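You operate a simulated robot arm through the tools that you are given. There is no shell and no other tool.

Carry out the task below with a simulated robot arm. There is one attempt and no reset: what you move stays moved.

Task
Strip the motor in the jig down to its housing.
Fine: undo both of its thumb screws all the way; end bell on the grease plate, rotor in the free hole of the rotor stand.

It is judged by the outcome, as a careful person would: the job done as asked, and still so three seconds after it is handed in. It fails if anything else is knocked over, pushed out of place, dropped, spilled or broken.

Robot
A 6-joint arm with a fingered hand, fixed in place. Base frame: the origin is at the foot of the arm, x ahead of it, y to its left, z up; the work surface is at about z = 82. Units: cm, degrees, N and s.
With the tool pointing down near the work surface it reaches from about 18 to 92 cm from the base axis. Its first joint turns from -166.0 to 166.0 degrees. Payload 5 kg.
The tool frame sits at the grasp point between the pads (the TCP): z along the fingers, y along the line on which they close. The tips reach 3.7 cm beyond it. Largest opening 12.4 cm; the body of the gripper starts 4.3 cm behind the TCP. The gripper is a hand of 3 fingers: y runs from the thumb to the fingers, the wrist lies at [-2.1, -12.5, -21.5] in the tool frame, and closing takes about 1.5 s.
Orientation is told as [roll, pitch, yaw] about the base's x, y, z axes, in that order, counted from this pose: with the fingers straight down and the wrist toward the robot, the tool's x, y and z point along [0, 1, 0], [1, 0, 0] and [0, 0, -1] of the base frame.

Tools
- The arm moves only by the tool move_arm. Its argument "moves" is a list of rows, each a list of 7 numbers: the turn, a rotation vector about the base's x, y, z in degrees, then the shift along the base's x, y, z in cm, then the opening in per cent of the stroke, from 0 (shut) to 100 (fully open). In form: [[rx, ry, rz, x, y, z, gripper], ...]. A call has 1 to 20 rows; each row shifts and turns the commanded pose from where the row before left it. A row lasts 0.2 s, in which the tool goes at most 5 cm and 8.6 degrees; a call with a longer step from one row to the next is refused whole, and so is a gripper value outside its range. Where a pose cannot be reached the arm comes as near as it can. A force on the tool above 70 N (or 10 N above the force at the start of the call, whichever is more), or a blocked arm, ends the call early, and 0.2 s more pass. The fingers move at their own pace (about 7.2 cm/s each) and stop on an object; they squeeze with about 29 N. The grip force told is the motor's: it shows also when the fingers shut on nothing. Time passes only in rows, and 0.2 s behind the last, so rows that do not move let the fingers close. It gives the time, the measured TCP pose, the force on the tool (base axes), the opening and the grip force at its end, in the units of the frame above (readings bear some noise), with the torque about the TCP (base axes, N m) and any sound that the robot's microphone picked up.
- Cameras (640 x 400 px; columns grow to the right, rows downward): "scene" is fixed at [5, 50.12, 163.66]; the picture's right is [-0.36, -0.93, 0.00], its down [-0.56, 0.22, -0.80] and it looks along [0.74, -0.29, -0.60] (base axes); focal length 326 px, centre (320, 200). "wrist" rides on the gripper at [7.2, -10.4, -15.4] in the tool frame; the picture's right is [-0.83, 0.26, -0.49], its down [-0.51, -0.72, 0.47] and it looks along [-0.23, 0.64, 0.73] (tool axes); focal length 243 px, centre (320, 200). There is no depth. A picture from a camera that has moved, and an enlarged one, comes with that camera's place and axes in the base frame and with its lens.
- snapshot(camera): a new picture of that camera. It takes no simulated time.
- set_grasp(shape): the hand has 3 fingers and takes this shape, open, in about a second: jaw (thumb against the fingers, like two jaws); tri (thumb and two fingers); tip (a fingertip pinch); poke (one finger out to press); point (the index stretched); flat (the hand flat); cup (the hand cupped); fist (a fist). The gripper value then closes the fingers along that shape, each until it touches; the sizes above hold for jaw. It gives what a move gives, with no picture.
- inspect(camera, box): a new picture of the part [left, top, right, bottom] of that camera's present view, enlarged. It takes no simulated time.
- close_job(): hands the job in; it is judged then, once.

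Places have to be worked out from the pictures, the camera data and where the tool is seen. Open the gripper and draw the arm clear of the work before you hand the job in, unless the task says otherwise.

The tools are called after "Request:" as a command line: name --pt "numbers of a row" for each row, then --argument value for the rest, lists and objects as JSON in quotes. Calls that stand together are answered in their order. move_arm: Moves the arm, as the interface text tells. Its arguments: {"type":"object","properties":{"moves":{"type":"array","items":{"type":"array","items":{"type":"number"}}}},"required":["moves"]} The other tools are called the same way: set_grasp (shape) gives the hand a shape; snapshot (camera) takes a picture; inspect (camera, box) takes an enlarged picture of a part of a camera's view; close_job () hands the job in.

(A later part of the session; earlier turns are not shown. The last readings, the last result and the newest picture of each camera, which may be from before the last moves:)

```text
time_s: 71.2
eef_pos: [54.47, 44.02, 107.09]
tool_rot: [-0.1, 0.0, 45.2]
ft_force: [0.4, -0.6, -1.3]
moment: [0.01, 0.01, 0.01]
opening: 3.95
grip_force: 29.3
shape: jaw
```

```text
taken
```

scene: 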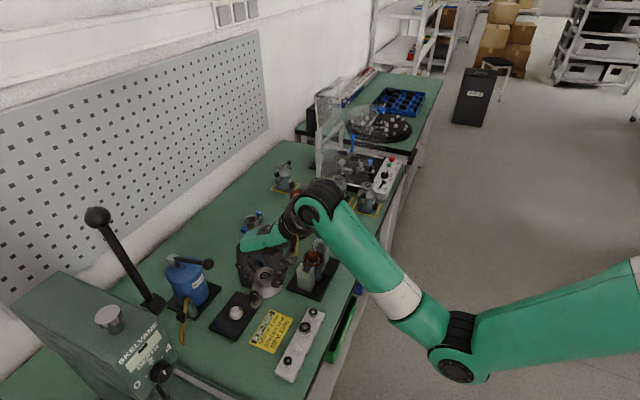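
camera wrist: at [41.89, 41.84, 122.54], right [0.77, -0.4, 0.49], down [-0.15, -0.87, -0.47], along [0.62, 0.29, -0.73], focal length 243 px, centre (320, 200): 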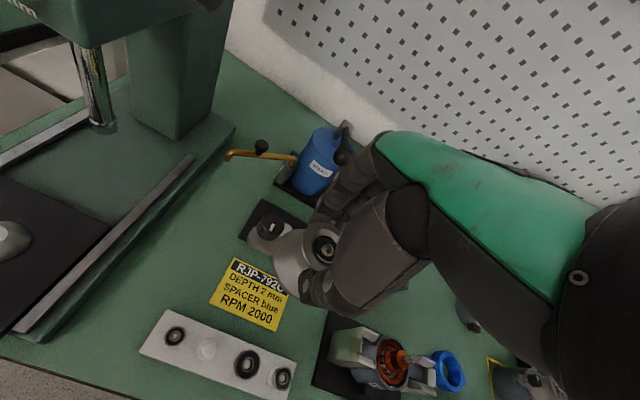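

The bell is held steady. Before moving in I need the pump ball and cone positions more exactly, so I enlarge both views.

Request:
inspect --camera "wrist" --box '[230, 110, 390, 250]'

Request:
inspect --camera "scene" --box '[155, 220, 315, 350]'

```text
2.86 times, centred on (310, 180) of wrist
camera zoom: at [41.89, 41.84, 122.54], right [0.77, -0.4, 0.49], down [-0.15, -0.87, -0.47], along [0.62, 0.29, -0.73], focal length 693 px, centre (349, 257)
```

zoom: 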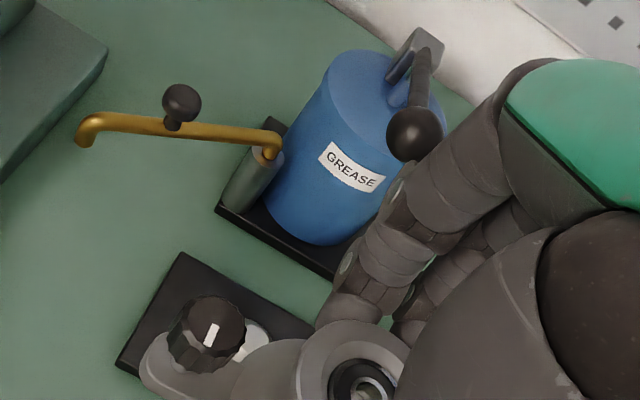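

```text
3.08 times, centred on (235, 285) of scene
camera zoom: at [5.0, 50.12, 163.66], right [-0.36, -0.93, 0.0], down [-0.56, 0.22, -0.8], along [0.74, -0.29, -0.6], focal length 1003 px, centre (582, -62)
```

zoom: 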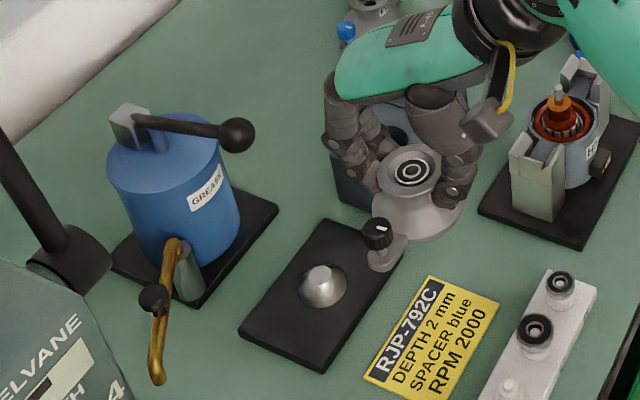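

The ball is near (65.7, 55.7, 102.5), so I'll bring the bell in leaning back about 20° and straighten over the cone. First I shift sideways so the wrist camera can see the cone past the bell.

Request:
move_arm --pt "0 0 0 2.5 -2.5 -2 0" --pt "0 0 0 2.5 -2.5 -2 0" --pt "0 0 0 0 0 -2 0" --pt "0 0 0 0 0 0 0"

Request:
inspect --camera "wrist" --box '[200, 110, 360, 250]'

Request:
inspect --camera "scene" --box '[200, 270, 270, 350]'

```text
time_s: 72.2
eef_pos: [59.69, 38.89, 101.17]
tool_rot: [0.0, 0.0, 45.1]
ft_force: [0.9, 0.2, -1.2]
moment: [0.01, 0.01, -0.01]
opening: 3.99
grip_force: 29.2
shape: jaw
```

```text
2.86 times, centred on (280, 180) of wrist
camera zoom: at [46.96, 36.71, 116.58], right [0.77, -0.4, 0.49], down [-0.15, -0.87, -0.47], along [0.62, 0.29, -0.73], focal length 693 px, centre (434, 257)
```

zoom: 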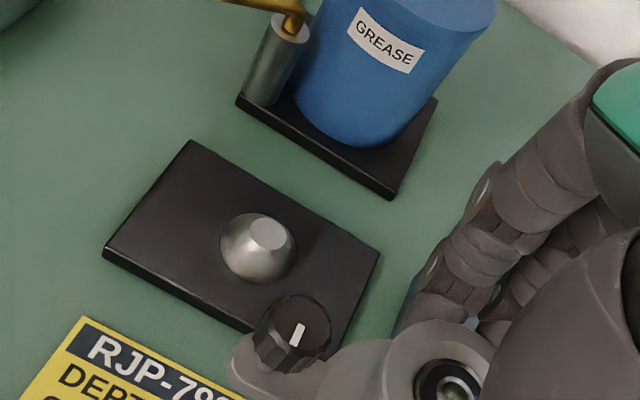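

```text
5.00 times, centred on (235, 310) of scene
camera zoom: at [5.0, 50.12, 163.66], right [-0.36, -0.93, 0.0], down [-0.56, 0.22, -0.8], along [0.74, -0.29, -0.6], focal length 1630 px, centre (745, -350)
```

zoom: 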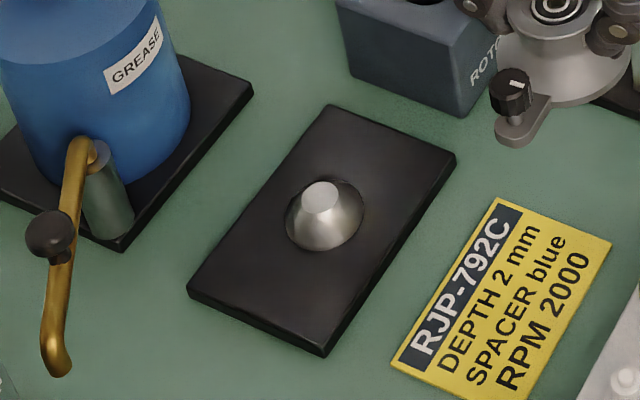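

The cone is about 2 cm tall, centred near (63.4, 52.6). I go to the staging point, lean back 25°, and lower so the tilted bell is just above cone height.

Request:
move_arm --pt "0 0 0 -2.5 2.3 0 0" --pt "0 0 0 -2.6 2.25 0 0" --pt "5.89 -5.89 0 0 0 0 0" --pt "5.89 -5.89 0 0 0 0 0" --pt "5.89 -5.89 0 0 0 0 0" --pt "0 0 0 0 0 -3 0" --pt "0 0 0 0 0 -3 0" --pt "0 0 0 0 0 -2.2 0" --pt "0 0 0 0 0 0 0"

Request:
snapshot --camera "scene"

Request:
inspect --camera "scene" --box '[180, 230, 310, 350]'

Request:
inspect --camera "wrist" --box '[200, 110, 400, 280]'

```text
time_s: 74.2
eef_pos: [54.47, 43.37, 92.95]
tool_rot: [-0.2, -25.1, 45.1]
ft_force: [-0.1, 0.6, -0.4]
moment: [-0.03, 0.03, -0.03]
opening: 3.96
grip_force: 28.8
shape: jaw
```

```text
taken
```

scene: 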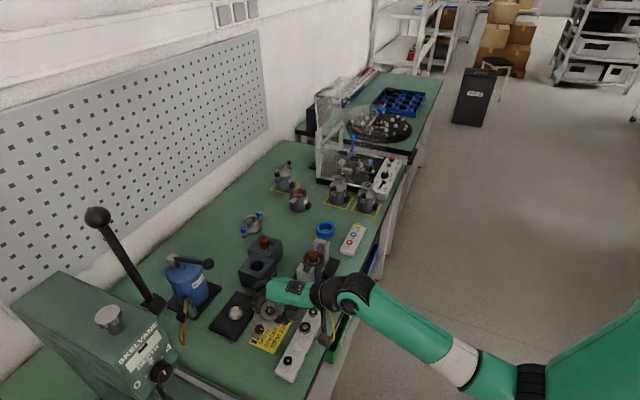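

```text
3.33 times, centred on (245, 290) of scene
camera zoom: at [5.0, 50.12, 163.66], right [-0.36, -0.93, 0.0], down [-0.56, 0.22, -0.8], along [0.74, -0.29, -0.6], focal length 1086 px, centre (570, -100)
```

zoom: 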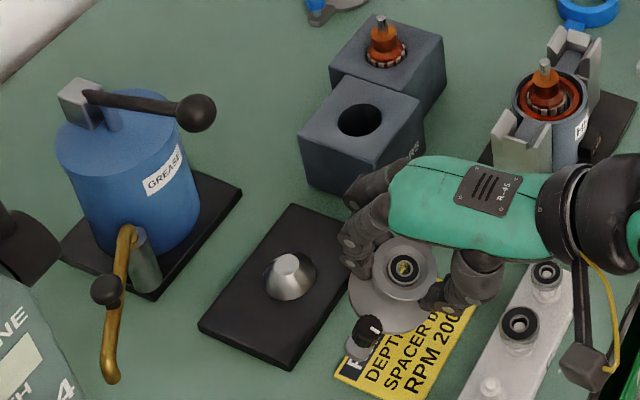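

```text
2.35 times, centred on (300, 195) of wrist
camera zoom: at [37.88, 37.38, 102.5], right [0.61, -0.56, 0.56], down [0.04, -0.68, -0.73], along [0.79, 0.47, -0.39], focal length 571 px, centre (367, 212)
```

zoom: 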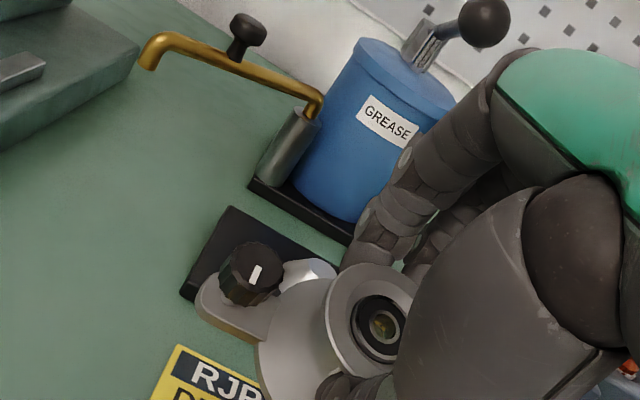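

Tilted approach looks clear: the bell's leading edge is above the cone and the hand is well below the ball. I slide in most of the way.

Request:
move_arm --pt "0 0 0 0 0 -0.5 0" --pt "0 0 0 1.76 1.8 0 0" --pt "0 0 0 1.76 1.8 0 0" --pt "0 0 0 1.76 1.8 0 0" --pt "0 0 0 0 0 0 0"

Request:
inspect --camera "scene" --box '[170, 230, 300, 350]'

Request:
inspect --camera "wrist" --box '[200, 80, 420, 280]'

```text
time_s: 75.4
eef_pos: [59.72, 48.92, 92.28]
tool_rot: [0.0, -25.1, 45.2]
ft_force: [-0.2, -0.1, -1.7]
moment: [-0.01, 0.03, 0.0]
opening: 3.95
grip_force: 28.7
shape: jaw
```

```text
3.33 times, centred on (235, 290) of scene
camera zoom: at [5.0, 50.12, 163.66], right [-0.36, -0.93, 0.0], down [-0.56, 0.22, -0.8], along [0.74, -0.29, -0.6], focal length 1086 px, centre (603, -100)
```

zoom: 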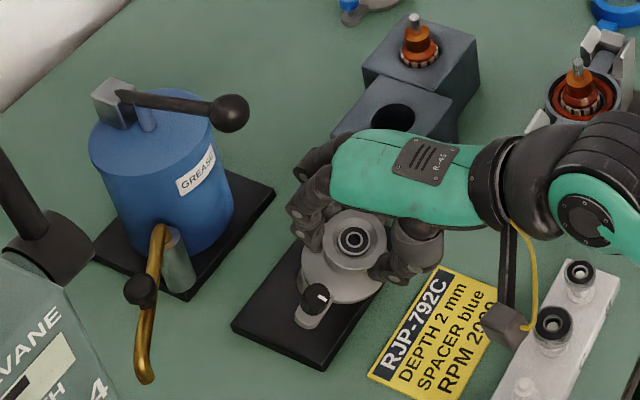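

```text
2.00 times, centred on (310, 180) of wrist
camera zoom: at [43.17, 42.77, 101.96], right [0.61, -0.56, 0.56], down [0.04, -0.68, -0.73], along [0.79, 0.47, -0.39], focal length 485 px, centre (340, 240)
```

zoom: 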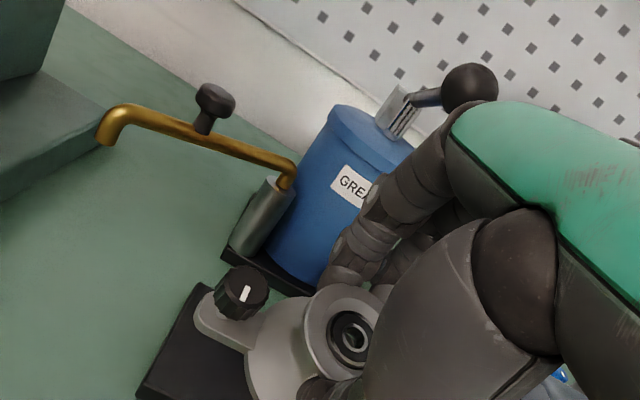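

Clear on all sides. I finish the slide and straighten in steps to 10° while lowering, keeping the bell centre over the cone.

Request:
move_arm --pt "0 0 0 1.76 1.68 0 0" --pt "-3.54 3.54 0 0.35 0.35 -0.46 0" --pt "-3.54 3.54 0 0.35 0.35 -0.46 0" --pt "-3.54 3.54 0 0.36 0.36 -0.49 0" --pt "0 0 0 0 0 0 0"

Request:
inspect --camera "scene" --box '[180, 240, 290, 345]'

Request:
inspect --camera "wrist" --box '[200, 80, 420, 280]'

```text
time_s: 76.6
eef_pos: [62.63, 51.57, 90.99]
tool_rot: [0.0, -9.8, 45.1]
ft_force: [-0.1, 0.0, -1.1]
moment: [-0.03, 0.01, 0.0]
opening: 3.99
grip_force: 29.0
shape: jaw
```

```text
3.81 times, centred on (235, 292) of scene
camera zoom: at [5.0, 50.12, 163.66], right [-0.36, -0.93, 0.0], down [-0.56, 0.22, -0.8], along [0.74, -0.29, -0.6], focal length 1242 px, centre (644, -152)
```

zoom: 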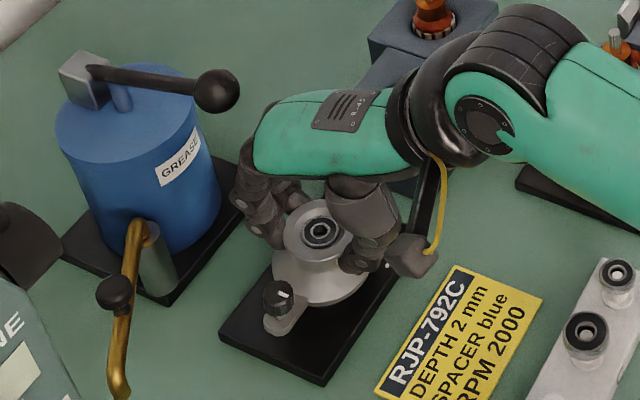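

```text
2.00 times, centred on (310, 180) of wrist
camera zoom: at [48.16, 47.67, 104.43], right [0.71, -0.46, 0.53], down [-0.09, -0.8, -0.59], along [0.7, 0.37, -0.61], focal length 485 px, centre (340, 240)
```

zoom: 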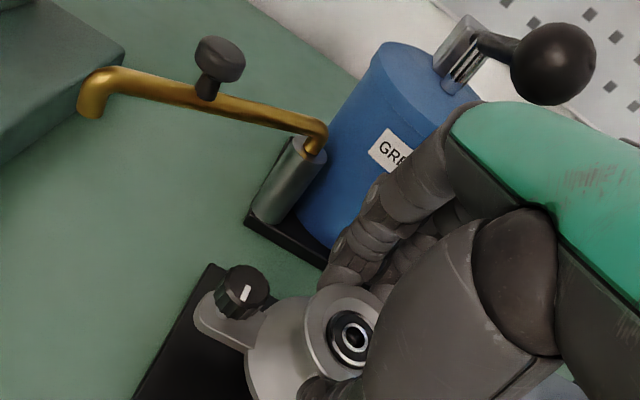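

No contact so far, and the ball stays clear. I lower 1 cm at this tilt while watching the force.

Request:
move_arm --pt "0 0 0 0 0 -0.35 0" --pt "0 0 0 0 0 -0.35 0" --pt "0 0 0 0 0 -0.3 0"

Request:
inspect --camera "scene" --box '[205, 250, 275, 330]'

```text
time_s: 77.4
eef_pos: [62.61, 51.49, 89.94]
tool_rot: [0.0, -10.0, 45.1]
ft_force: [-0.1, -1.5, -0.9]
moment: [-0.01, 0.01, -0.01]
opening: 3.97
grip_force: 28.9
shape: jaw
```

```text
5.00 times, centred on (240, 290) of scene
camera zoom: at [5.0, 50.12, 163.66], right [-0.36, -0.93, 0.0], down [-0.56, 0.22, -0.8], along [0.74, -0.29, -0.6], focal length 1630 px, centre (720, -250)
```

zoom: 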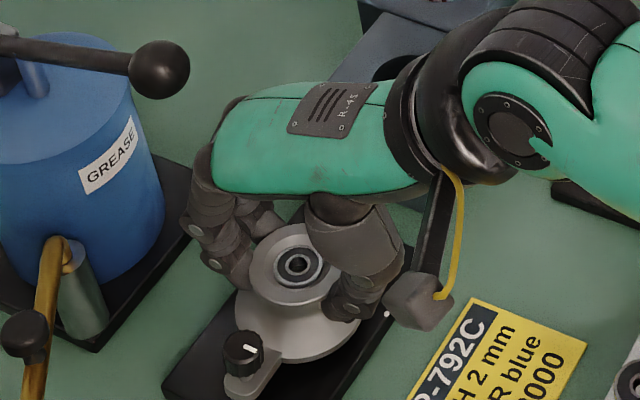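

Still free. I straighten to vertical in two steps.

Request:
move_arm --pt "-3.54 3.54 0 0.36 0.38 -0.1 0" --pt "-3.5 3.5 0 0.33 0.35 -0.15 0" --pt "0 0 0 0 0 0 0"

Request:
inspect --camera "scene" --box '[205, 250, 275, 330]'

Request:
inspect --camera "wrist" --box '[200, 60, 420, 280]'

```text
time_s: 78.2
eef_pos: [63.24, 52.36, 89.67]
tool_rot: [-0.1, 0.0, 45.2]
ft_force: [0.3, -0.9, -1.8]
moment: [0.02, -0.03, 0.0]
opening: 3.97
grip_force: 29.3
shape: jaw
```

```text
5.00 times, centred on (240, 290) of scene
camera zoom: at [5.0, 50.12, 163.66], right [-0.36, -0.93, 0.0], down [-0.56, 0.22, -0.8], along [0.74, -0.29, -0.6], focal length 1630 px, centre (720, -250)
```

zoom: 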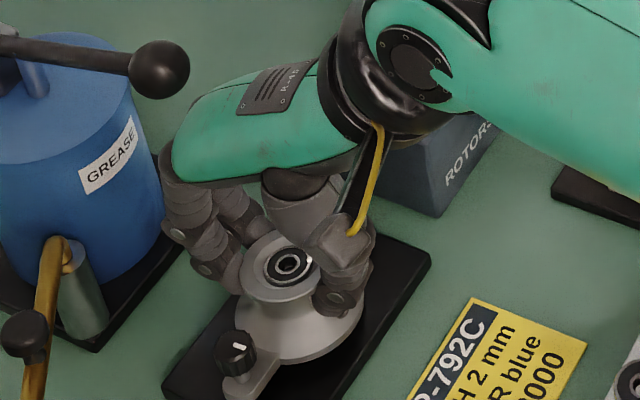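

```text
1.82 times, centred on (310, 170) of wrist
camera zoom: at [50.59, 50.17, 105.17], right [0.77, -0.4, 0.49], down [-0.15, -0.87, -0.47], along [0.62, 0.29, -0.73], focal length 441 px, centre (338, 254)
```

zoom: 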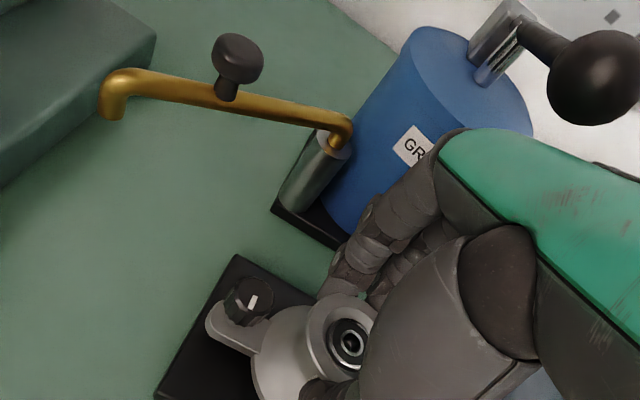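

The bell is upright over the cone, the ball is clear, and there is no contact yet. I nudge slightly and lower in small steps until I feel the plate.

Request:
move_arm --pt "0 0 0 -0.12 0.12 -0.2 0" --pt "0 0 0 0 0 -0.2 0" --pt "0 0 0 0 0 0 0"

Request:
move_arm --pt "0 0 0 0 0 -0.2 0" --pt "0 0 0 0 0 0 0"

```text
time_s: 79.0
eef_pos: [63.16, 52.44, 89.28]
tool_rot: [0.0, 0.0, 45.1]
ft_force: [1.9, 1.0, 0.4]
moment: [0.07, -0.11, 0.01]
opening: 3.97
grip_force: 28.7
shape: jaw
```

```text
time_s: 79.6
eef_pos: [63.15, 52.49, 89.21]
tool_rot: [0.0, -0.1, 45.1]
ft_force: [2.6, 2.0, 2.3]
moment: [0.14, -0.23, 0.01]
opening: 3.99
grip_force: 29.0
shape: jaw
```

The cone is guiding the bell with a slight push towards (+x, +y). I follow it 1–2 mm that way and keep lowering.

Request:
move_arm --pt "0 0 0 0.12 0.1 0 0" --pt "0 0 0 0 0 -0.15 0" --pt "0 0 0 0 0 0 0"

Request:
inspect --camera "scene" --box '[205, 270, 275, 340]'

```text
time_s: 80.4
eef_pos: [63.36, 52.57, 89.02]
tool_rot: [0.0, 0.0, 45.1]
ft_force: [0.1, -0.7, 5.0]
moment: [0.02, -0.22, -0.01]
opening: 3.97
grip_force: 29.0
shape: jaw
```

```text
5.71 times, centred on (240, 305) of scene
camera zoom: at [5.0, 50.12, 163.66], right [-0.36, -0.93, 0.0], down [-0.56, 0.22, -0.8], along [0.74, -0.29, -0.6], focal length 1863 px, centre (777, -400)
```

zoom: 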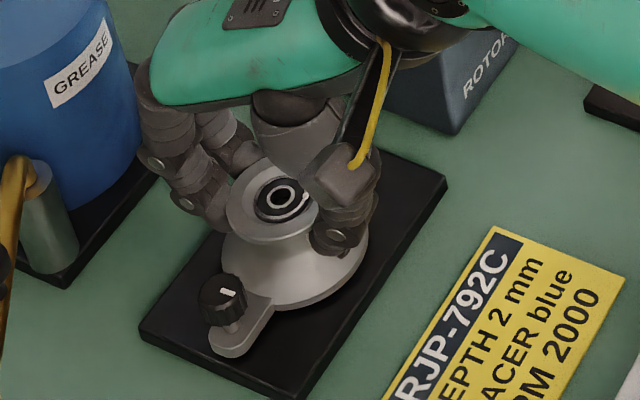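

Contact now reads 5 N upward. I press slightly further to see whether it is seated.

Request:
move_arm --pt "0 0 0 0 0 -0.15 0" --pt "0 0 0 0 0 0 0"

Request:
inspect --camera "scene" --box '[220, 295, 270, 345]'

```text
time_s: 81.0
eef_pos: [63.33, 52.52, 88.87]
tool_rot: [0.0, -0.1, 45.0]
ft_force: [-1.3, -0.5, 10.3]
moment: [0.09, -0.28, 0.02]
opening: 3.97
grip_force: 29.2
shape: jaw
```

```text
8.00 times, centred on (245, 320) of scene
camera zoom: at [5.0, 50.12, 163.66], right [-0.36, -0.93, 0.0], down [-0.56, 0.22, -0.8], along [0.74, -0.29, -0.6], focal length 2608 px, centre (920, -760)
```

zoom: 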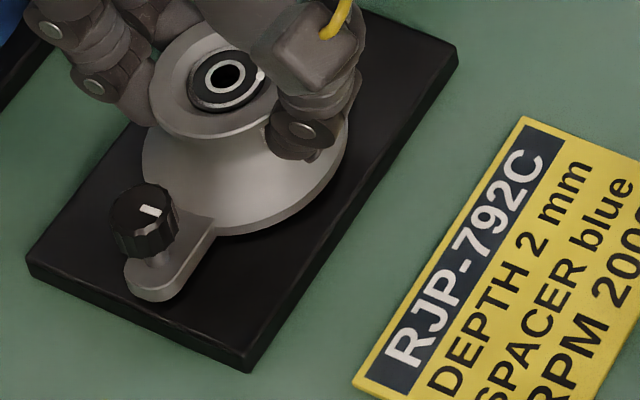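

It's seated: the force rises stiffly with hardly any travel. I ease off, open the jaws and look before moving away.

Request:
move_arm --pt "0 0 0 0 0 0.1 0" --pt "0 0 0 0 0 0 45" --pt "0 0 0 0 0 0 60" --pt "0 0 0 0 0 0 65" --pt "0 0 0 0 0 0 65" --pt "0 0 0 0 0 0 65"

Request:
inspect --camera "scene" --box '[205, 260, 285, 345]'

Request:
inspect --camera "wrist" --box '[200, 60, 420, 300]'

```text
time_s: 82.4
eef_pos: [63.4, 52.58, 88.91]
tool_rot: [0.0, 0.0, 45.1]
ft_force: [0.0, 0.2, -0.5]
moment: [0.02, 0.02, -0.01]
opening: 8.02
grip_force: 0.1
shape: jaw
```

```text
4.71 times, centred on (245, 302) of scene
camera zoom: at [5.0, 50.12, 163.66], right [-0.36, -0.93, 0.0], down [-0.56, 0.22, -0.8], along [0.74, -0.29, -0.6], focal length 1534 px, centre (673, -282)
```

zoom: 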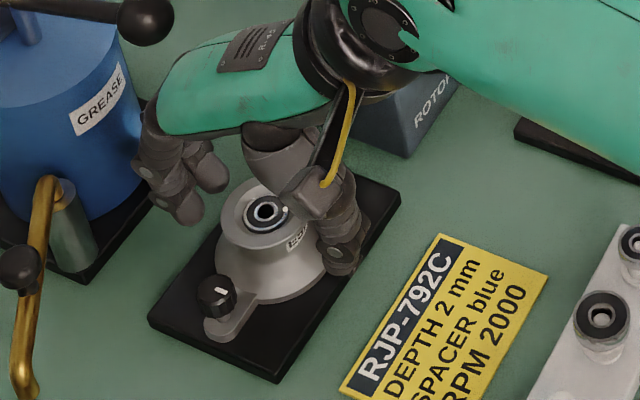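

```text
1.67 times, centred on (310, 180) of wrist
camera zoom: at [50.59, 50.34, 104.38], right [0.77, -0.4, 0.49], down [-0.15, -0.87, -0.47], along [0.62, 0.29, -0.73], focal length 404 px, centre (337, 233)
```

zoom: 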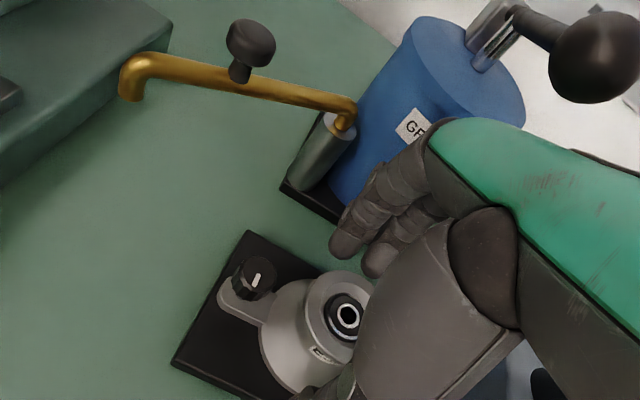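

The bell stands on the plate by itself. I retreat the same way, leaning back as I rise so the hand stays away from the ball, and then slide out.

Request:
move_arm --pt "3.54 -3.54 0 -0.23 -0.23 0.5 65" --pt "3.54 -3.54 0 -0.23 -0.23 0.5 65" --pt "3.54 -3.54 0 -0.22 -0.22 0.6 65" --pt "3.54 -3.54 0 -0.22 -0.22 0.7 65" --pt "0 0 0 0 0 0.3 65"

Request:
inspect --camera "scene" --box '[195, 250, 285, 345]'

```text
time_s: 83.6
eef_pos: [62.31, 51.53, 91.5]
tool_rot: [0.0, -20.1, 45.0]
ft_force: [-0.5, -0.5, 1.1]
moment: [0.02, 0.0, 0.01]
opening: 8.02
grip_force: 0.1
shape: jaw
```

```text
4.21 times, centred on (240, 298) of scene
camera zoom: at [5.0, 50.12, 163.66], right [-0.36, -0.93, 0.0], down [-0.56, 0.22, -0.8], along [0.74, -0.29, -0.6], focal length 1372 px, centre (657, -210)
```

zoom: 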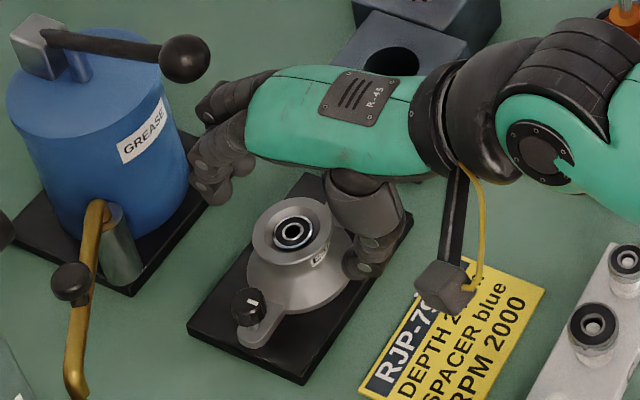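

Everything is clear. I slide back out and rise.

Request:
move_arm --pt "0 0 0 -1.5 -1.5 0.2 65" --pt "0 0 0 -2.5 -2.5 0.3 65" --pt "0 0 0 -2.5 -2.5 0.5 65" --pt "0 0 0 -2 -2 2 65" --pt "-4.71 4.71 0 0 0 3 65" --pt "-4.71 4.71 0 0 0 4 65" --pt "-4.72 4.72 0 0 0 4 65" --pt "0 0 0 0 0 0 65"

Request:
snapshot --camera "scene"

Request:
inspect --camera "scene" --box '[195, 270, 275, 345]'

Request:
inspect --camera "scene" --box '[285, 220, 345, 300]'

```text
time_s: 85.4
eef_pos: [53.85, 43.09, 105.54]
tool_rot: [0.0, 0.1, 45.1]
ft_force: [0.6, -0.2, 0.1]
moment: [0.03, -0.02, 0.03]
opening: 8.07
grip_force: 0.0
shape: jaw
```

```text
taken
```

scene: 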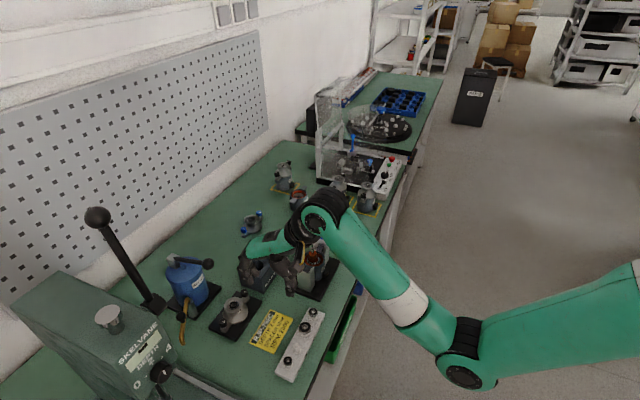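

```text
5.33 times, centred on (235, 308) of scene
camera zoom: at [5.0, 50.12, 163.66], right [-0.36, -0.93, 0.0], down [-0.56, 0.22, -0.8], along [0.74, -0.29, -0.6], focal length 1738 px, centre (773, -373)
```

zoom: 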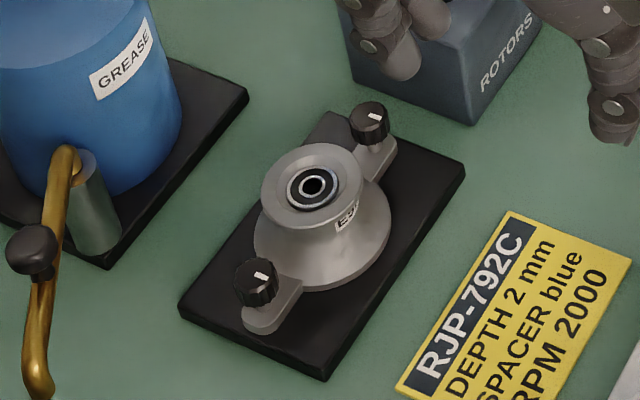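

```text
5.00 times, centred on (315, 260) of scene
camera zoom: at [5.0, 50.12, 163.66], right [-0.36, -0.93, 0.0], down [-0.56, 0.22, -0.8], along [0.74, -0.29, -0.6], focal length 1630 px, centre (345, -100)
```

zoom: 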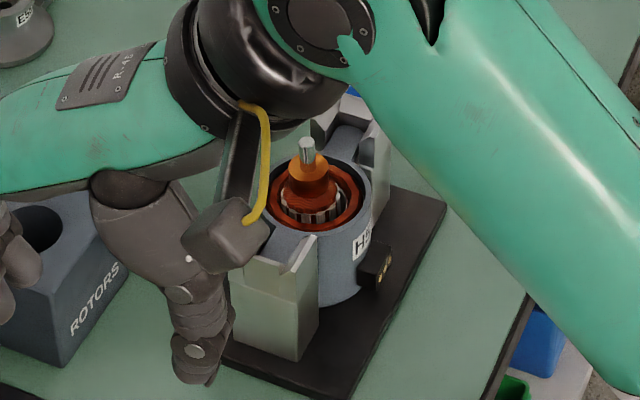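

The bell is seated neatly on the grease plate with both screws in it. Now I go back over the housing for the rotor.

Request:
move_arm --pt "0 0 0 3.09 -3.2 0.2 50" --pt "0 0 0 3.09 -3.2 0.2 50" --pt "0 0 0 3.09 -3.2 0.2 50" --pt "0 0 0 3.09 -3.2 0.2 50" --pt "0 0 0 3.09 -3.2 0 50" --pt "0 0 0 0 0 0 50"

Request:
inspect --camera "wrist" --box '[220, 200, 380, 340]'

Request:
inspect --camera "scene" --box '[290, 225, 340, 285]'

Request:
inspect --camera "scene" --box '[240, 225, 290, 285]'

```text
time_s: 86.8
eef_pos: [69.28, 27.02, 106.31]
tool_rot: [0.0, 0.0, 45.1]
ft_force: [1.4, 0.1, 0.0]
moment: [0.01, 0.0, 0.03]
opening: 6.26
grip_force: 0.1
shape: jaw
```

```text
2.86 times, centred on (300, 270) of wrist
camera zoom: at [56.6, 24.87, 121.7], right [0.77, -0.4, 0.49], down [-0.15, -0.87, -0.47], along [0.62, 0.29, -0.73], focal length 693 px, centre (377, 0)
```

zoom: 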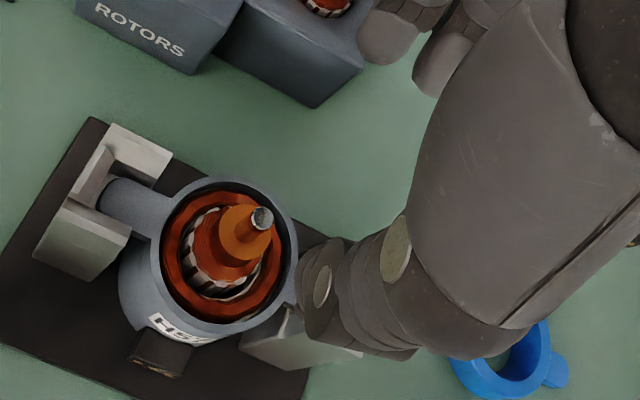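

```text
6.67 times, centred on (315, 255) of scene
camera zoom: at [5.0, 50.12, 163.66], right [-0.36, -0.93, 0.0], down [-0.56, 0.22, -0.8], along [0.74, -0.29, -0.6], focal length 2173 px, centre (353, -167)
```

zoom: 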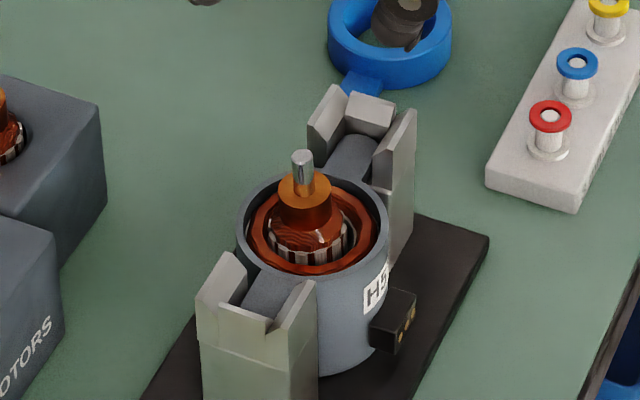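

```text
6.67 times, centred on (265, 255) of scene
camera zoom: at [5.0, 50.12, 163.66], right [-0.36, -0.93, 0.0], down [-0.56, 0.22, -0.8], along [0.74, -0.29, -0.6], focal length 2173 px, centre (687, -167)
```

zoom: 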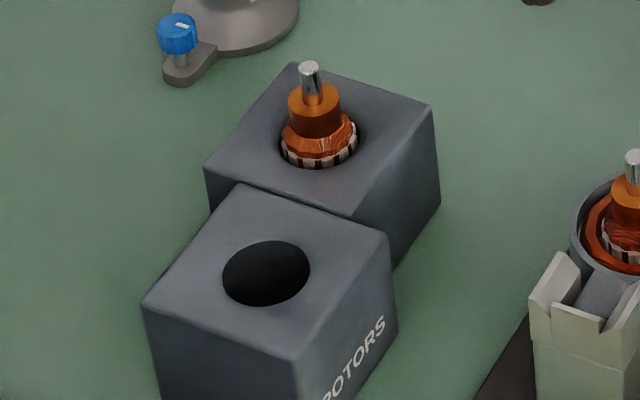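

The rotor's orange commutator (about 2.3 cm across, top near z 92) is a good grip point. I descend over it, stopping short to check.

Request:
move_arm --pt "0 0 0 0.15 0.15 -3 45" --pt "0 0 0 0 0 -3 45" --pt "0 0 0 0 0 -2.5 45" --pt "0 0 0 0 0 0 45"

Request:
inspect --camera "wrist" --box '[240, 180, 400, 320]'

Request:
inspect --camera "scene" --box '[285, 200, 345, 280]'

```text
time_s: 87.8
eef_pos: [69.51, 27.23, 97.76]
tool_rot: [0.0, 0.0, 45.1]
ft_force: [0.1, -0.4, 0.3]
moment: [0.02, -0.02, -0.05]
opening: 5.6
grip_force: 0.0
shape: jaw
```

```text
2.86 times, centred on (320, 250) of wrist
camera zoom: at [56.8, 25.05, 113.2], right [0.77, -0.4, 0.49], down [-0.15, -0.87, -0.47], along [0.62, 0.29, -0.73], focal length 693 px, centre (320, 57)
```

zoom: 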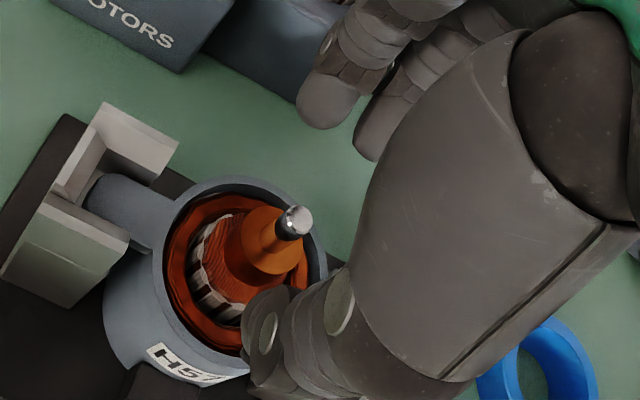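

```text
5.00 times, centred on (315, 240) of scene
camera zoom: at [5.0, 50.12, 163.66], right [-0.36, -0.93, 0.0], down [-0.56, 0.22, -0.8], along [0.74, -0.29, -0.6], focal length 1630 px, centre (345, 0)
```

zoom: 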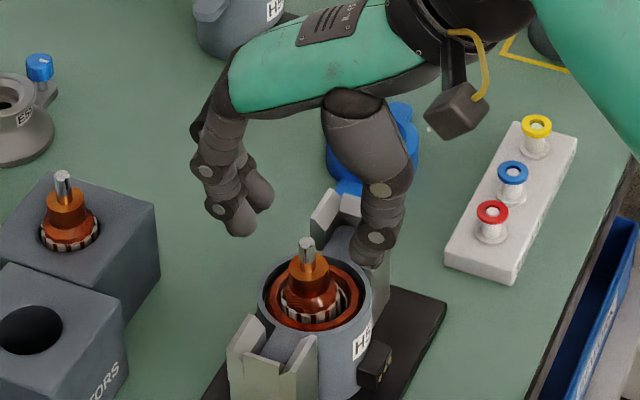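

Aligned within about 2 mm. I lower to z 94.8 and close on the commutator.

Request:
move_arm --pt "0 0 0 0.1 0 -1.5 45" --pt "0 0 0 0 0 -1.4 45" --pt "0 0 0 0 0 0 25" --pt "0 0 0 0 0 0 10" --pt "0 0 0 0 0 0 0" --pt "0 0 0 0 0 0 0" --pt "0 0 0 0 0 0 0"

Request:
inspect --camera "wrist" --box '[240, 180, 400, 320]'

Request:
inspect --camera "scene" --box '[295, 225, 335, 275]'

```text
time_s: 89.4
eef_pos: [69.57, 27.32, 94.99]
tool_rot: [0.0, -0.1, 45.1]
ft_force: [-1.1, -1.2, 4.3]
moment: [0.03, -0.03, -0.01]
opening: 1.07
grip_force: 28.8
shape: jaw
```

```text
2.86 times, centred on (320, 250) of wrist
camera zoom: at [56.88, 25.09, 110.36], right [0.77, -0.4, 0.49], down [-0.15, -0.87, -0.47], along [0.62, 0.29, -0.73], focal length 693 px, centre (320, 57)
```

zoom: 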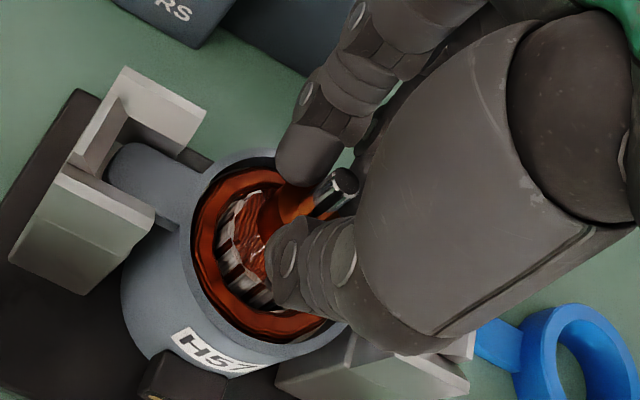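

```text
8.00 times, centred on (315, 250) of scene
camera zoom: at [5.0, 50.12, 163.66], right [-0.36, -0.93, 0.0], down [-0.56, 0.22, -0.8], along [0.74, -0.29, -0.6], focal length 2608 px, centre (360, -200)
```

zoom: 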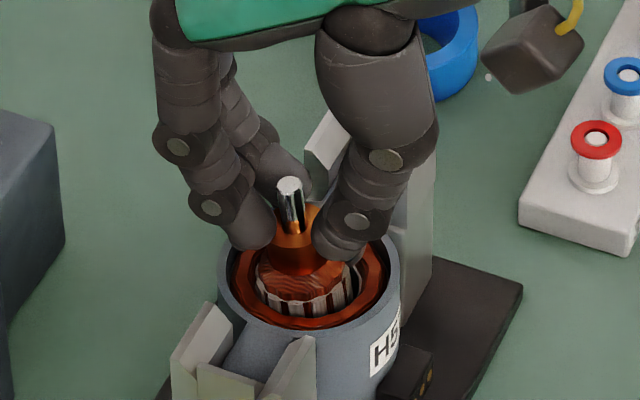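

The thumb and two fingers hold the commutator in three-point contact. I lift slowly and watch the force.

Request:
move_arm --pt "0 0 0 0 0 0.4 0" --pt "0 0 0 0 0 0.5 0" --pt "0 0 0 0 0 0.6 0"

Request:
inspect --camera "scene" --box '[295, 225, 335, 275]'

```text
time_s: 90.2
eef_pos: [69.41, 27.29, 96.32]
tool_rot: [-0.1, -0.1, 45.0]
ft_force: [0.2, 0.0, -2.3]
moment: [-0.02, 0.0, -0.04]
opening: 0.92
grip_force: 28.5
shape: jaw
```

```text
8.00 times, centred on (315, 250) of scene
camera zoom: at [5.0, 50.12, 163.66], right [-0.36, -0.93, 0.0], down [-0.56, 0.22, -0.8], along [0.74, -0.29, -0.6], focal length 2608 px, centre (360, -200)
```

zoom: 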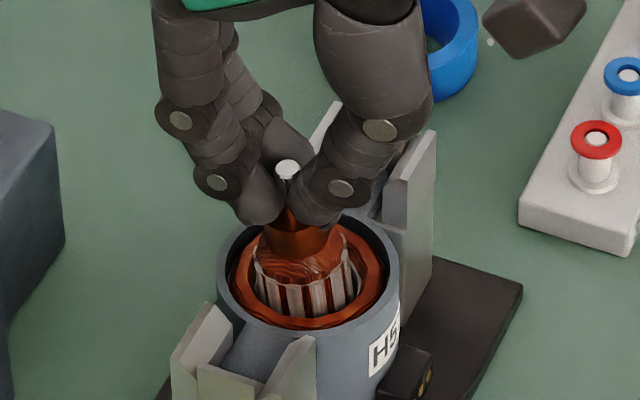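

The fingers now hold the shaft just above the commutator (opening 0.92) and the rotor is rising, weighing about 2 N. I lift it out fully in steps.

Request:
move_arm --pt "0 0 0 0 0 0.6 0" --pt "0 0 0 0 0 0.8 0" --pt "0 0 0 0 0 0.8 0" --pt "0 0 0 0 0 0.8 0"

Request:
inspect --camera "scene" --box '[295, 215, 340, 275]'

```text
time_s: 91.2
eef_pos: [69.48, 27.24, 99.45]
tool_rot: [0.0, 0.0, 45.1]
ft_force: [-0.3, -0.1, -2.5]
moment: [-0.05, -0.01, 0.01]
opening: 0.92
grip_force: 29.2
shape: jaw
```

```text
6.67 times, centred on (318, 245) of scene
camera zoom: at [5.0, 50.12, 163.66], right [-0.36, -0.93, 0.0], down [-0.56, 0.22, -0.8], along [0.74, -0.29, -0.6], focal length 2173 px, centre (337, -100)
```

zoom: 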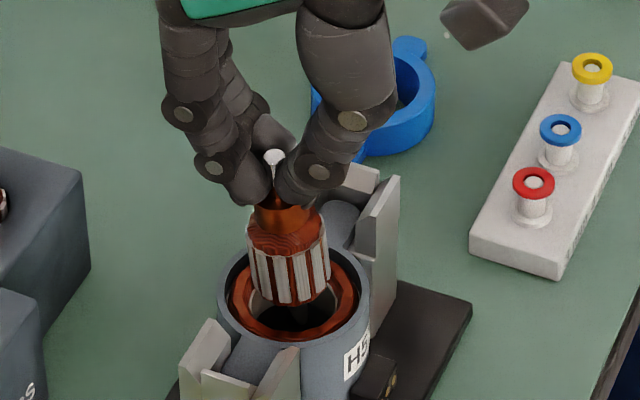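

The rotor hangs with a slight lean towards the thumb side. I lift it fully clear, then measure the tilt.

Request:
move_arm --pt "0 0 0 0 0 1.2 0" --pt "0 0 0 0 0 1.5 0" --pt "0 0 0 0 0 2 0" --pt "0 0 0 0 0 2 0" --pt "0 0 0 0 0 1.5 0" --pt "0 0 0 0 0 0 0"

Request:
inspect --camera "scene" --box '[290, 180, 345, 280]'

Request:
inspect --camera "wrist" --box '[220, 180, 400, 340]'

```text
time_s: 92.6
eef_pos: [69.51, 27.21, 107.52]
tool_rot: [0.1, -0.1, 45.0]
ft_force: [-0.7, 0.5, -3.0]
moment: [-0.03, 0.0, -0.01]
opening: 0.91
grip_force: 29.0
shape: jaw
```

```text
4.00 times, centred on (318, 230) of scene
camera zoom: at [5.0, 50.12, 163.66], right [-0.36, -0.93, 0.0], down [-0.56, 0.22, -0.8], along [0.74, -0.29, -0.6], focal length 1304 px, centre (330, 80)
```

zoom: 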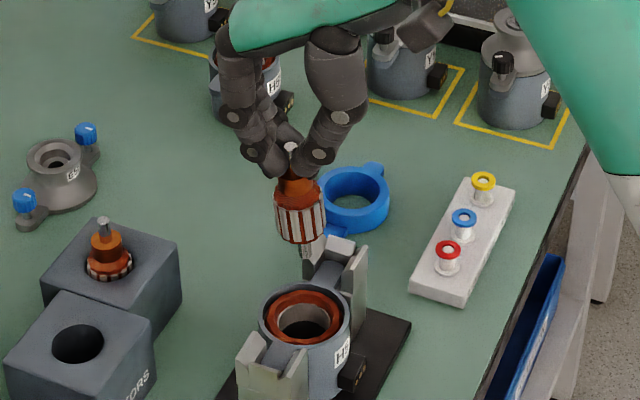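

```text
2.50 times, centred on (310, 260) of wrist
camera zoom: at [56.95, 25.09, 123.04], right [0.77, -0.4, 0.49], down [-0.15, -0.87, -0.47], along [0.62, 0.29, -0.73], focal length 606 px, centre (345, 50)
```

zoom: 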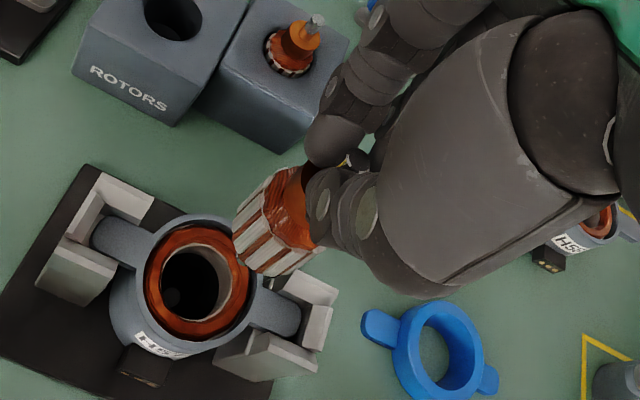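

Request:
inspect --camera "scene" --box '[303, 210, 328, 248]'

Request:
inspect --camera "wrist" --box '[270, 220, 350, 300]'

Request:
inspect --camera "scene" --box '[240, 225, 290, 285]'

```text
10.53 times, centred on (316, 229) of scene
camera zoom: at [5.0, 50.12, 163.66], right [-0.36, -0.93, 0.0], down [-0.56, 0.22, -0.8], along [0.74, -0.29, -0.6], focal length 3431 px, centre (367, -105)
```

zoom: 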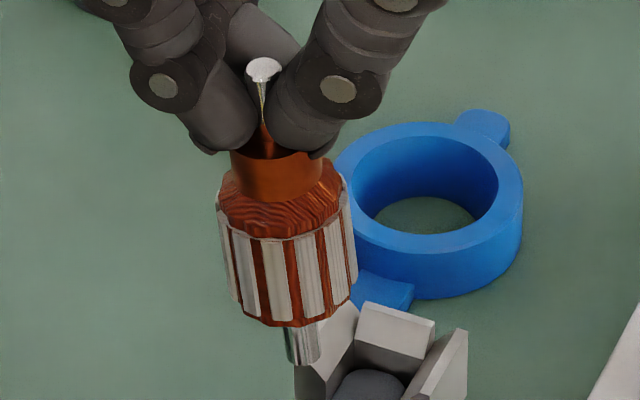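

```text
5.00 times, centred on (310, 260) of wrist
camera zoom: at [56.95, 25.09, 123.04], right [0.77, -0.4, 0.49], down [-0.15, -0.87, -0.47], along [0.62, 0.29, -0.73], focal length 1213 px, centre (370, -100)
```

zoom: 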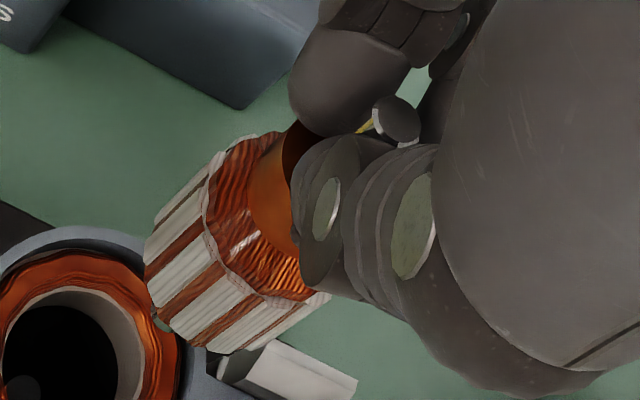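

```text
6.67 times, centred on (265, 255) of scene
camera zoom: at [5.0, 50.12, 163.66], right [-0.36, -0.93, 0.0], down [-0.56, 0.22, -0.8], along [0.74, -0.29, -0.6], focal length 2173 px, centre (687, -167)
```

zoom: 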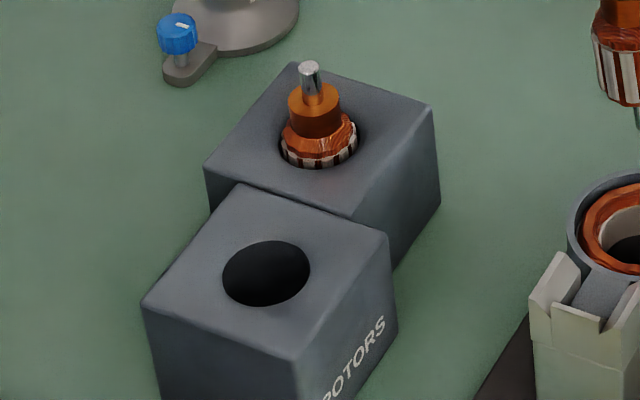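

The rotor leans about 7° (bottom towards the thumb). I carry it over near the free hole and tilt the hand back 6.7° to make the rotor vertical.

Request:
move_arm --pt "0 0 0 1.0 4.1 0 0" --pt "0 0 0 1.0 4.1 0 0" --pt "0 0 0 1.0 4.1 0 0" --pt "2.37 -2.37 0 0.8 3.6 0 0" --pt "2.37 -2.37 0 0 0 0 0" --pt "0 0 0 0 0 0 0"

Request:
inspect --camera "scene" --box '[225, 195, 305, 295]'

Request:
inspect --camera "wrist" --box '[230, 200, 370, 330]'

```text
time_s: 94.0
eef_pos: [73.42, 43.21, 107.66]
tool_rot: [0.0, -6.8, 45.1]
ft_force: [0.5, 0.3, -2.1]
moment: [0.03, 0.01, -0.02]
opening: 0.92
grip_force: 29.2
shape: jaw
```

```text
4.00 times, centred on (265, 245) of scene
camera zoom: at [5.0, 50.12, 163.66], right [-0.36, -0.93, 0.0], down [-0.56, 0.22, -0.8], along [0.74, -0.29, -0.6], focal length 1304 px, centre (540, 20)
```

zoom: 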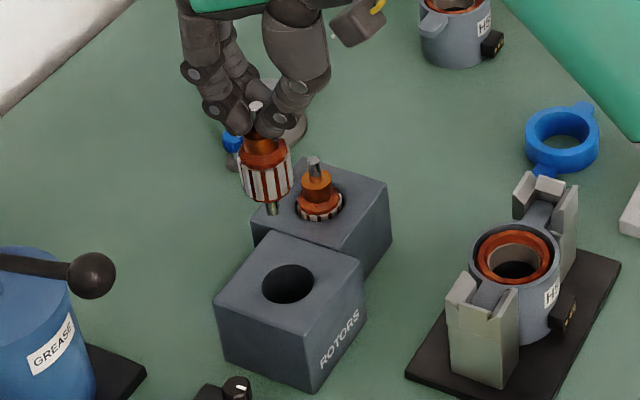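

```text
3.08 times, centred on (300, 265) of wrist
camera zoom: at [59.48, 39.77, 121.81], right [0.73, -0.44, 0.52], down [-0.11, -0.83, -0.55], along [0.67, 0.35, -0.65], focal length 746 px, centre (382, 0)
```

zoom: 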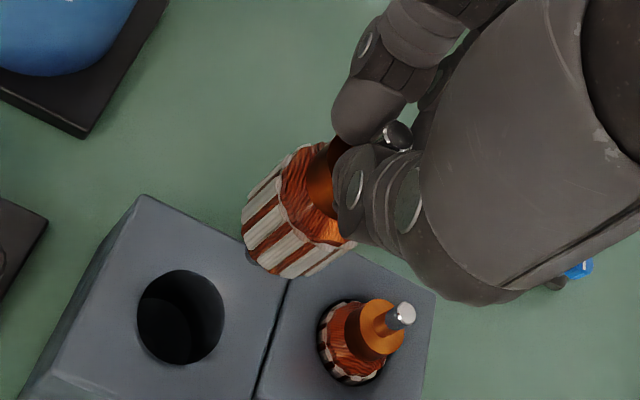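

The rotor now looks upright in the scene view. I zoom in to verify its tilt and the hole clearance.

Request:
inspect --camera "scene" --box '[270, 212, 306, 252]'

Request:
inspect --camera "scene" --box '[275, 210, 310, 252]'

Request:
inspect --camera "wrist" --box '[270, 220, 350, 300]'

```text
10.00 times, centred on (288, 232) of scene
camera zoom: at [5.0, 50.12, 163.66], right [-0.36, -0.93, 0.0], down [-0.56, 0.22, -0.8], along [0.74, -0.29, -0.6], focal length 3260 px, centre (640, -120)
```

zoom: 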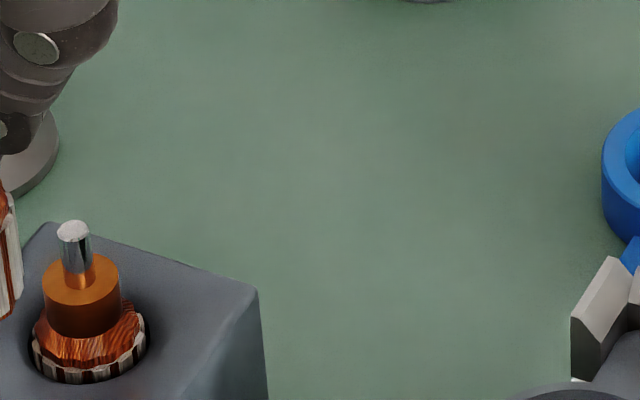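

```text
9.52 times, centred on (292, 231) of scene
camera zoom: at [5.0, 50.12, 163.66], right [-0.36, -0.93, 0.0], down [-0.56, 0.22, -0.8], along [0.74, -0.29, -0.6], focal length 3104 px, centre (582, -95)
```

zoom: 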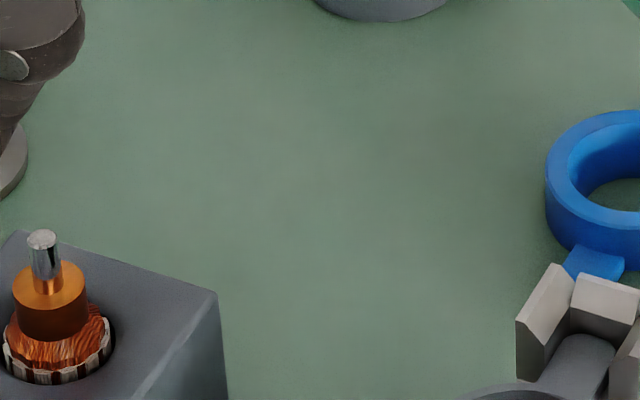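

```text
5.00 times, centred on (310, 260) of wrist
camera zoom: at [59.48, 39.77, 121.81], right [0.73, -0.44, 0.52], down [-0.11, -0.83, -0.55], along [0.67, 0.35, -0.65], focal length 1213 px, centre (370, -100)
```

zoom: 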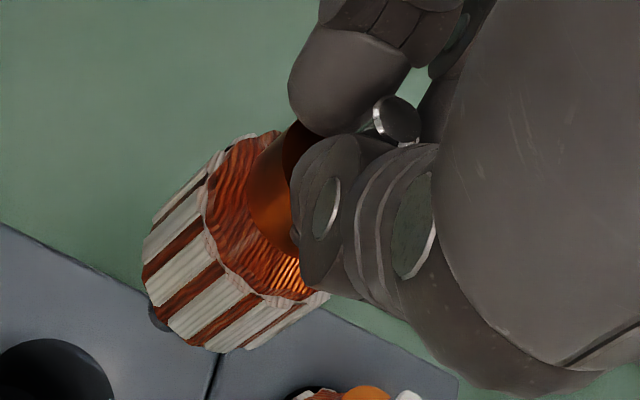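

I aimed that crop wrongly. I enlarge the held rotor itself.

Request:
inspect --camera "scene" --box '[232, 212, 272, 254]'

Request:
inspect --camera "scene" --box '[232, 250, 292, 300]'

```text
9.52 times, centred on (252, 233) of scene
camera zoom: at [5.0, 50.12, 163.66], right [-0.36, -0.93, 0.0], down [-0.56, 0.22, -0.8], along [0.74, -0.29, -0.6], focal length 3104 px, centre (968, -114)
```

zoom: 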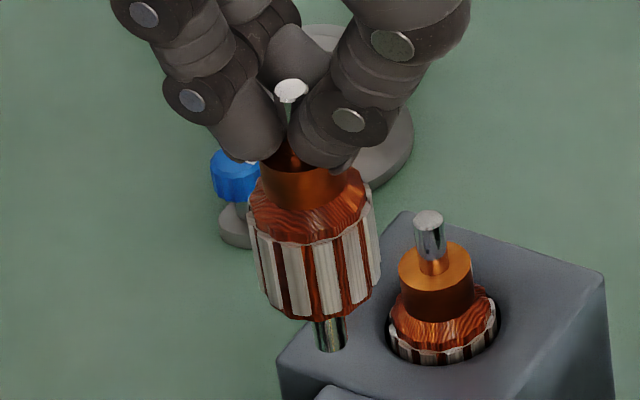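

```text
8.00 times, centred on (262, 275) of scene
camera zoom: at [5.0, 50.12, 163.66], right [-0.36, -0.93, 0.0], down [-0.56, 0.22, -0.8], along [0.74, -0.29, -0.6], focal length 2608 px, centre (784, -400)
```

zoom: 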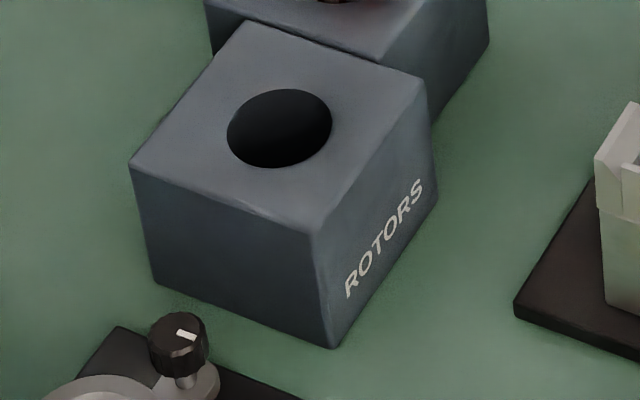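

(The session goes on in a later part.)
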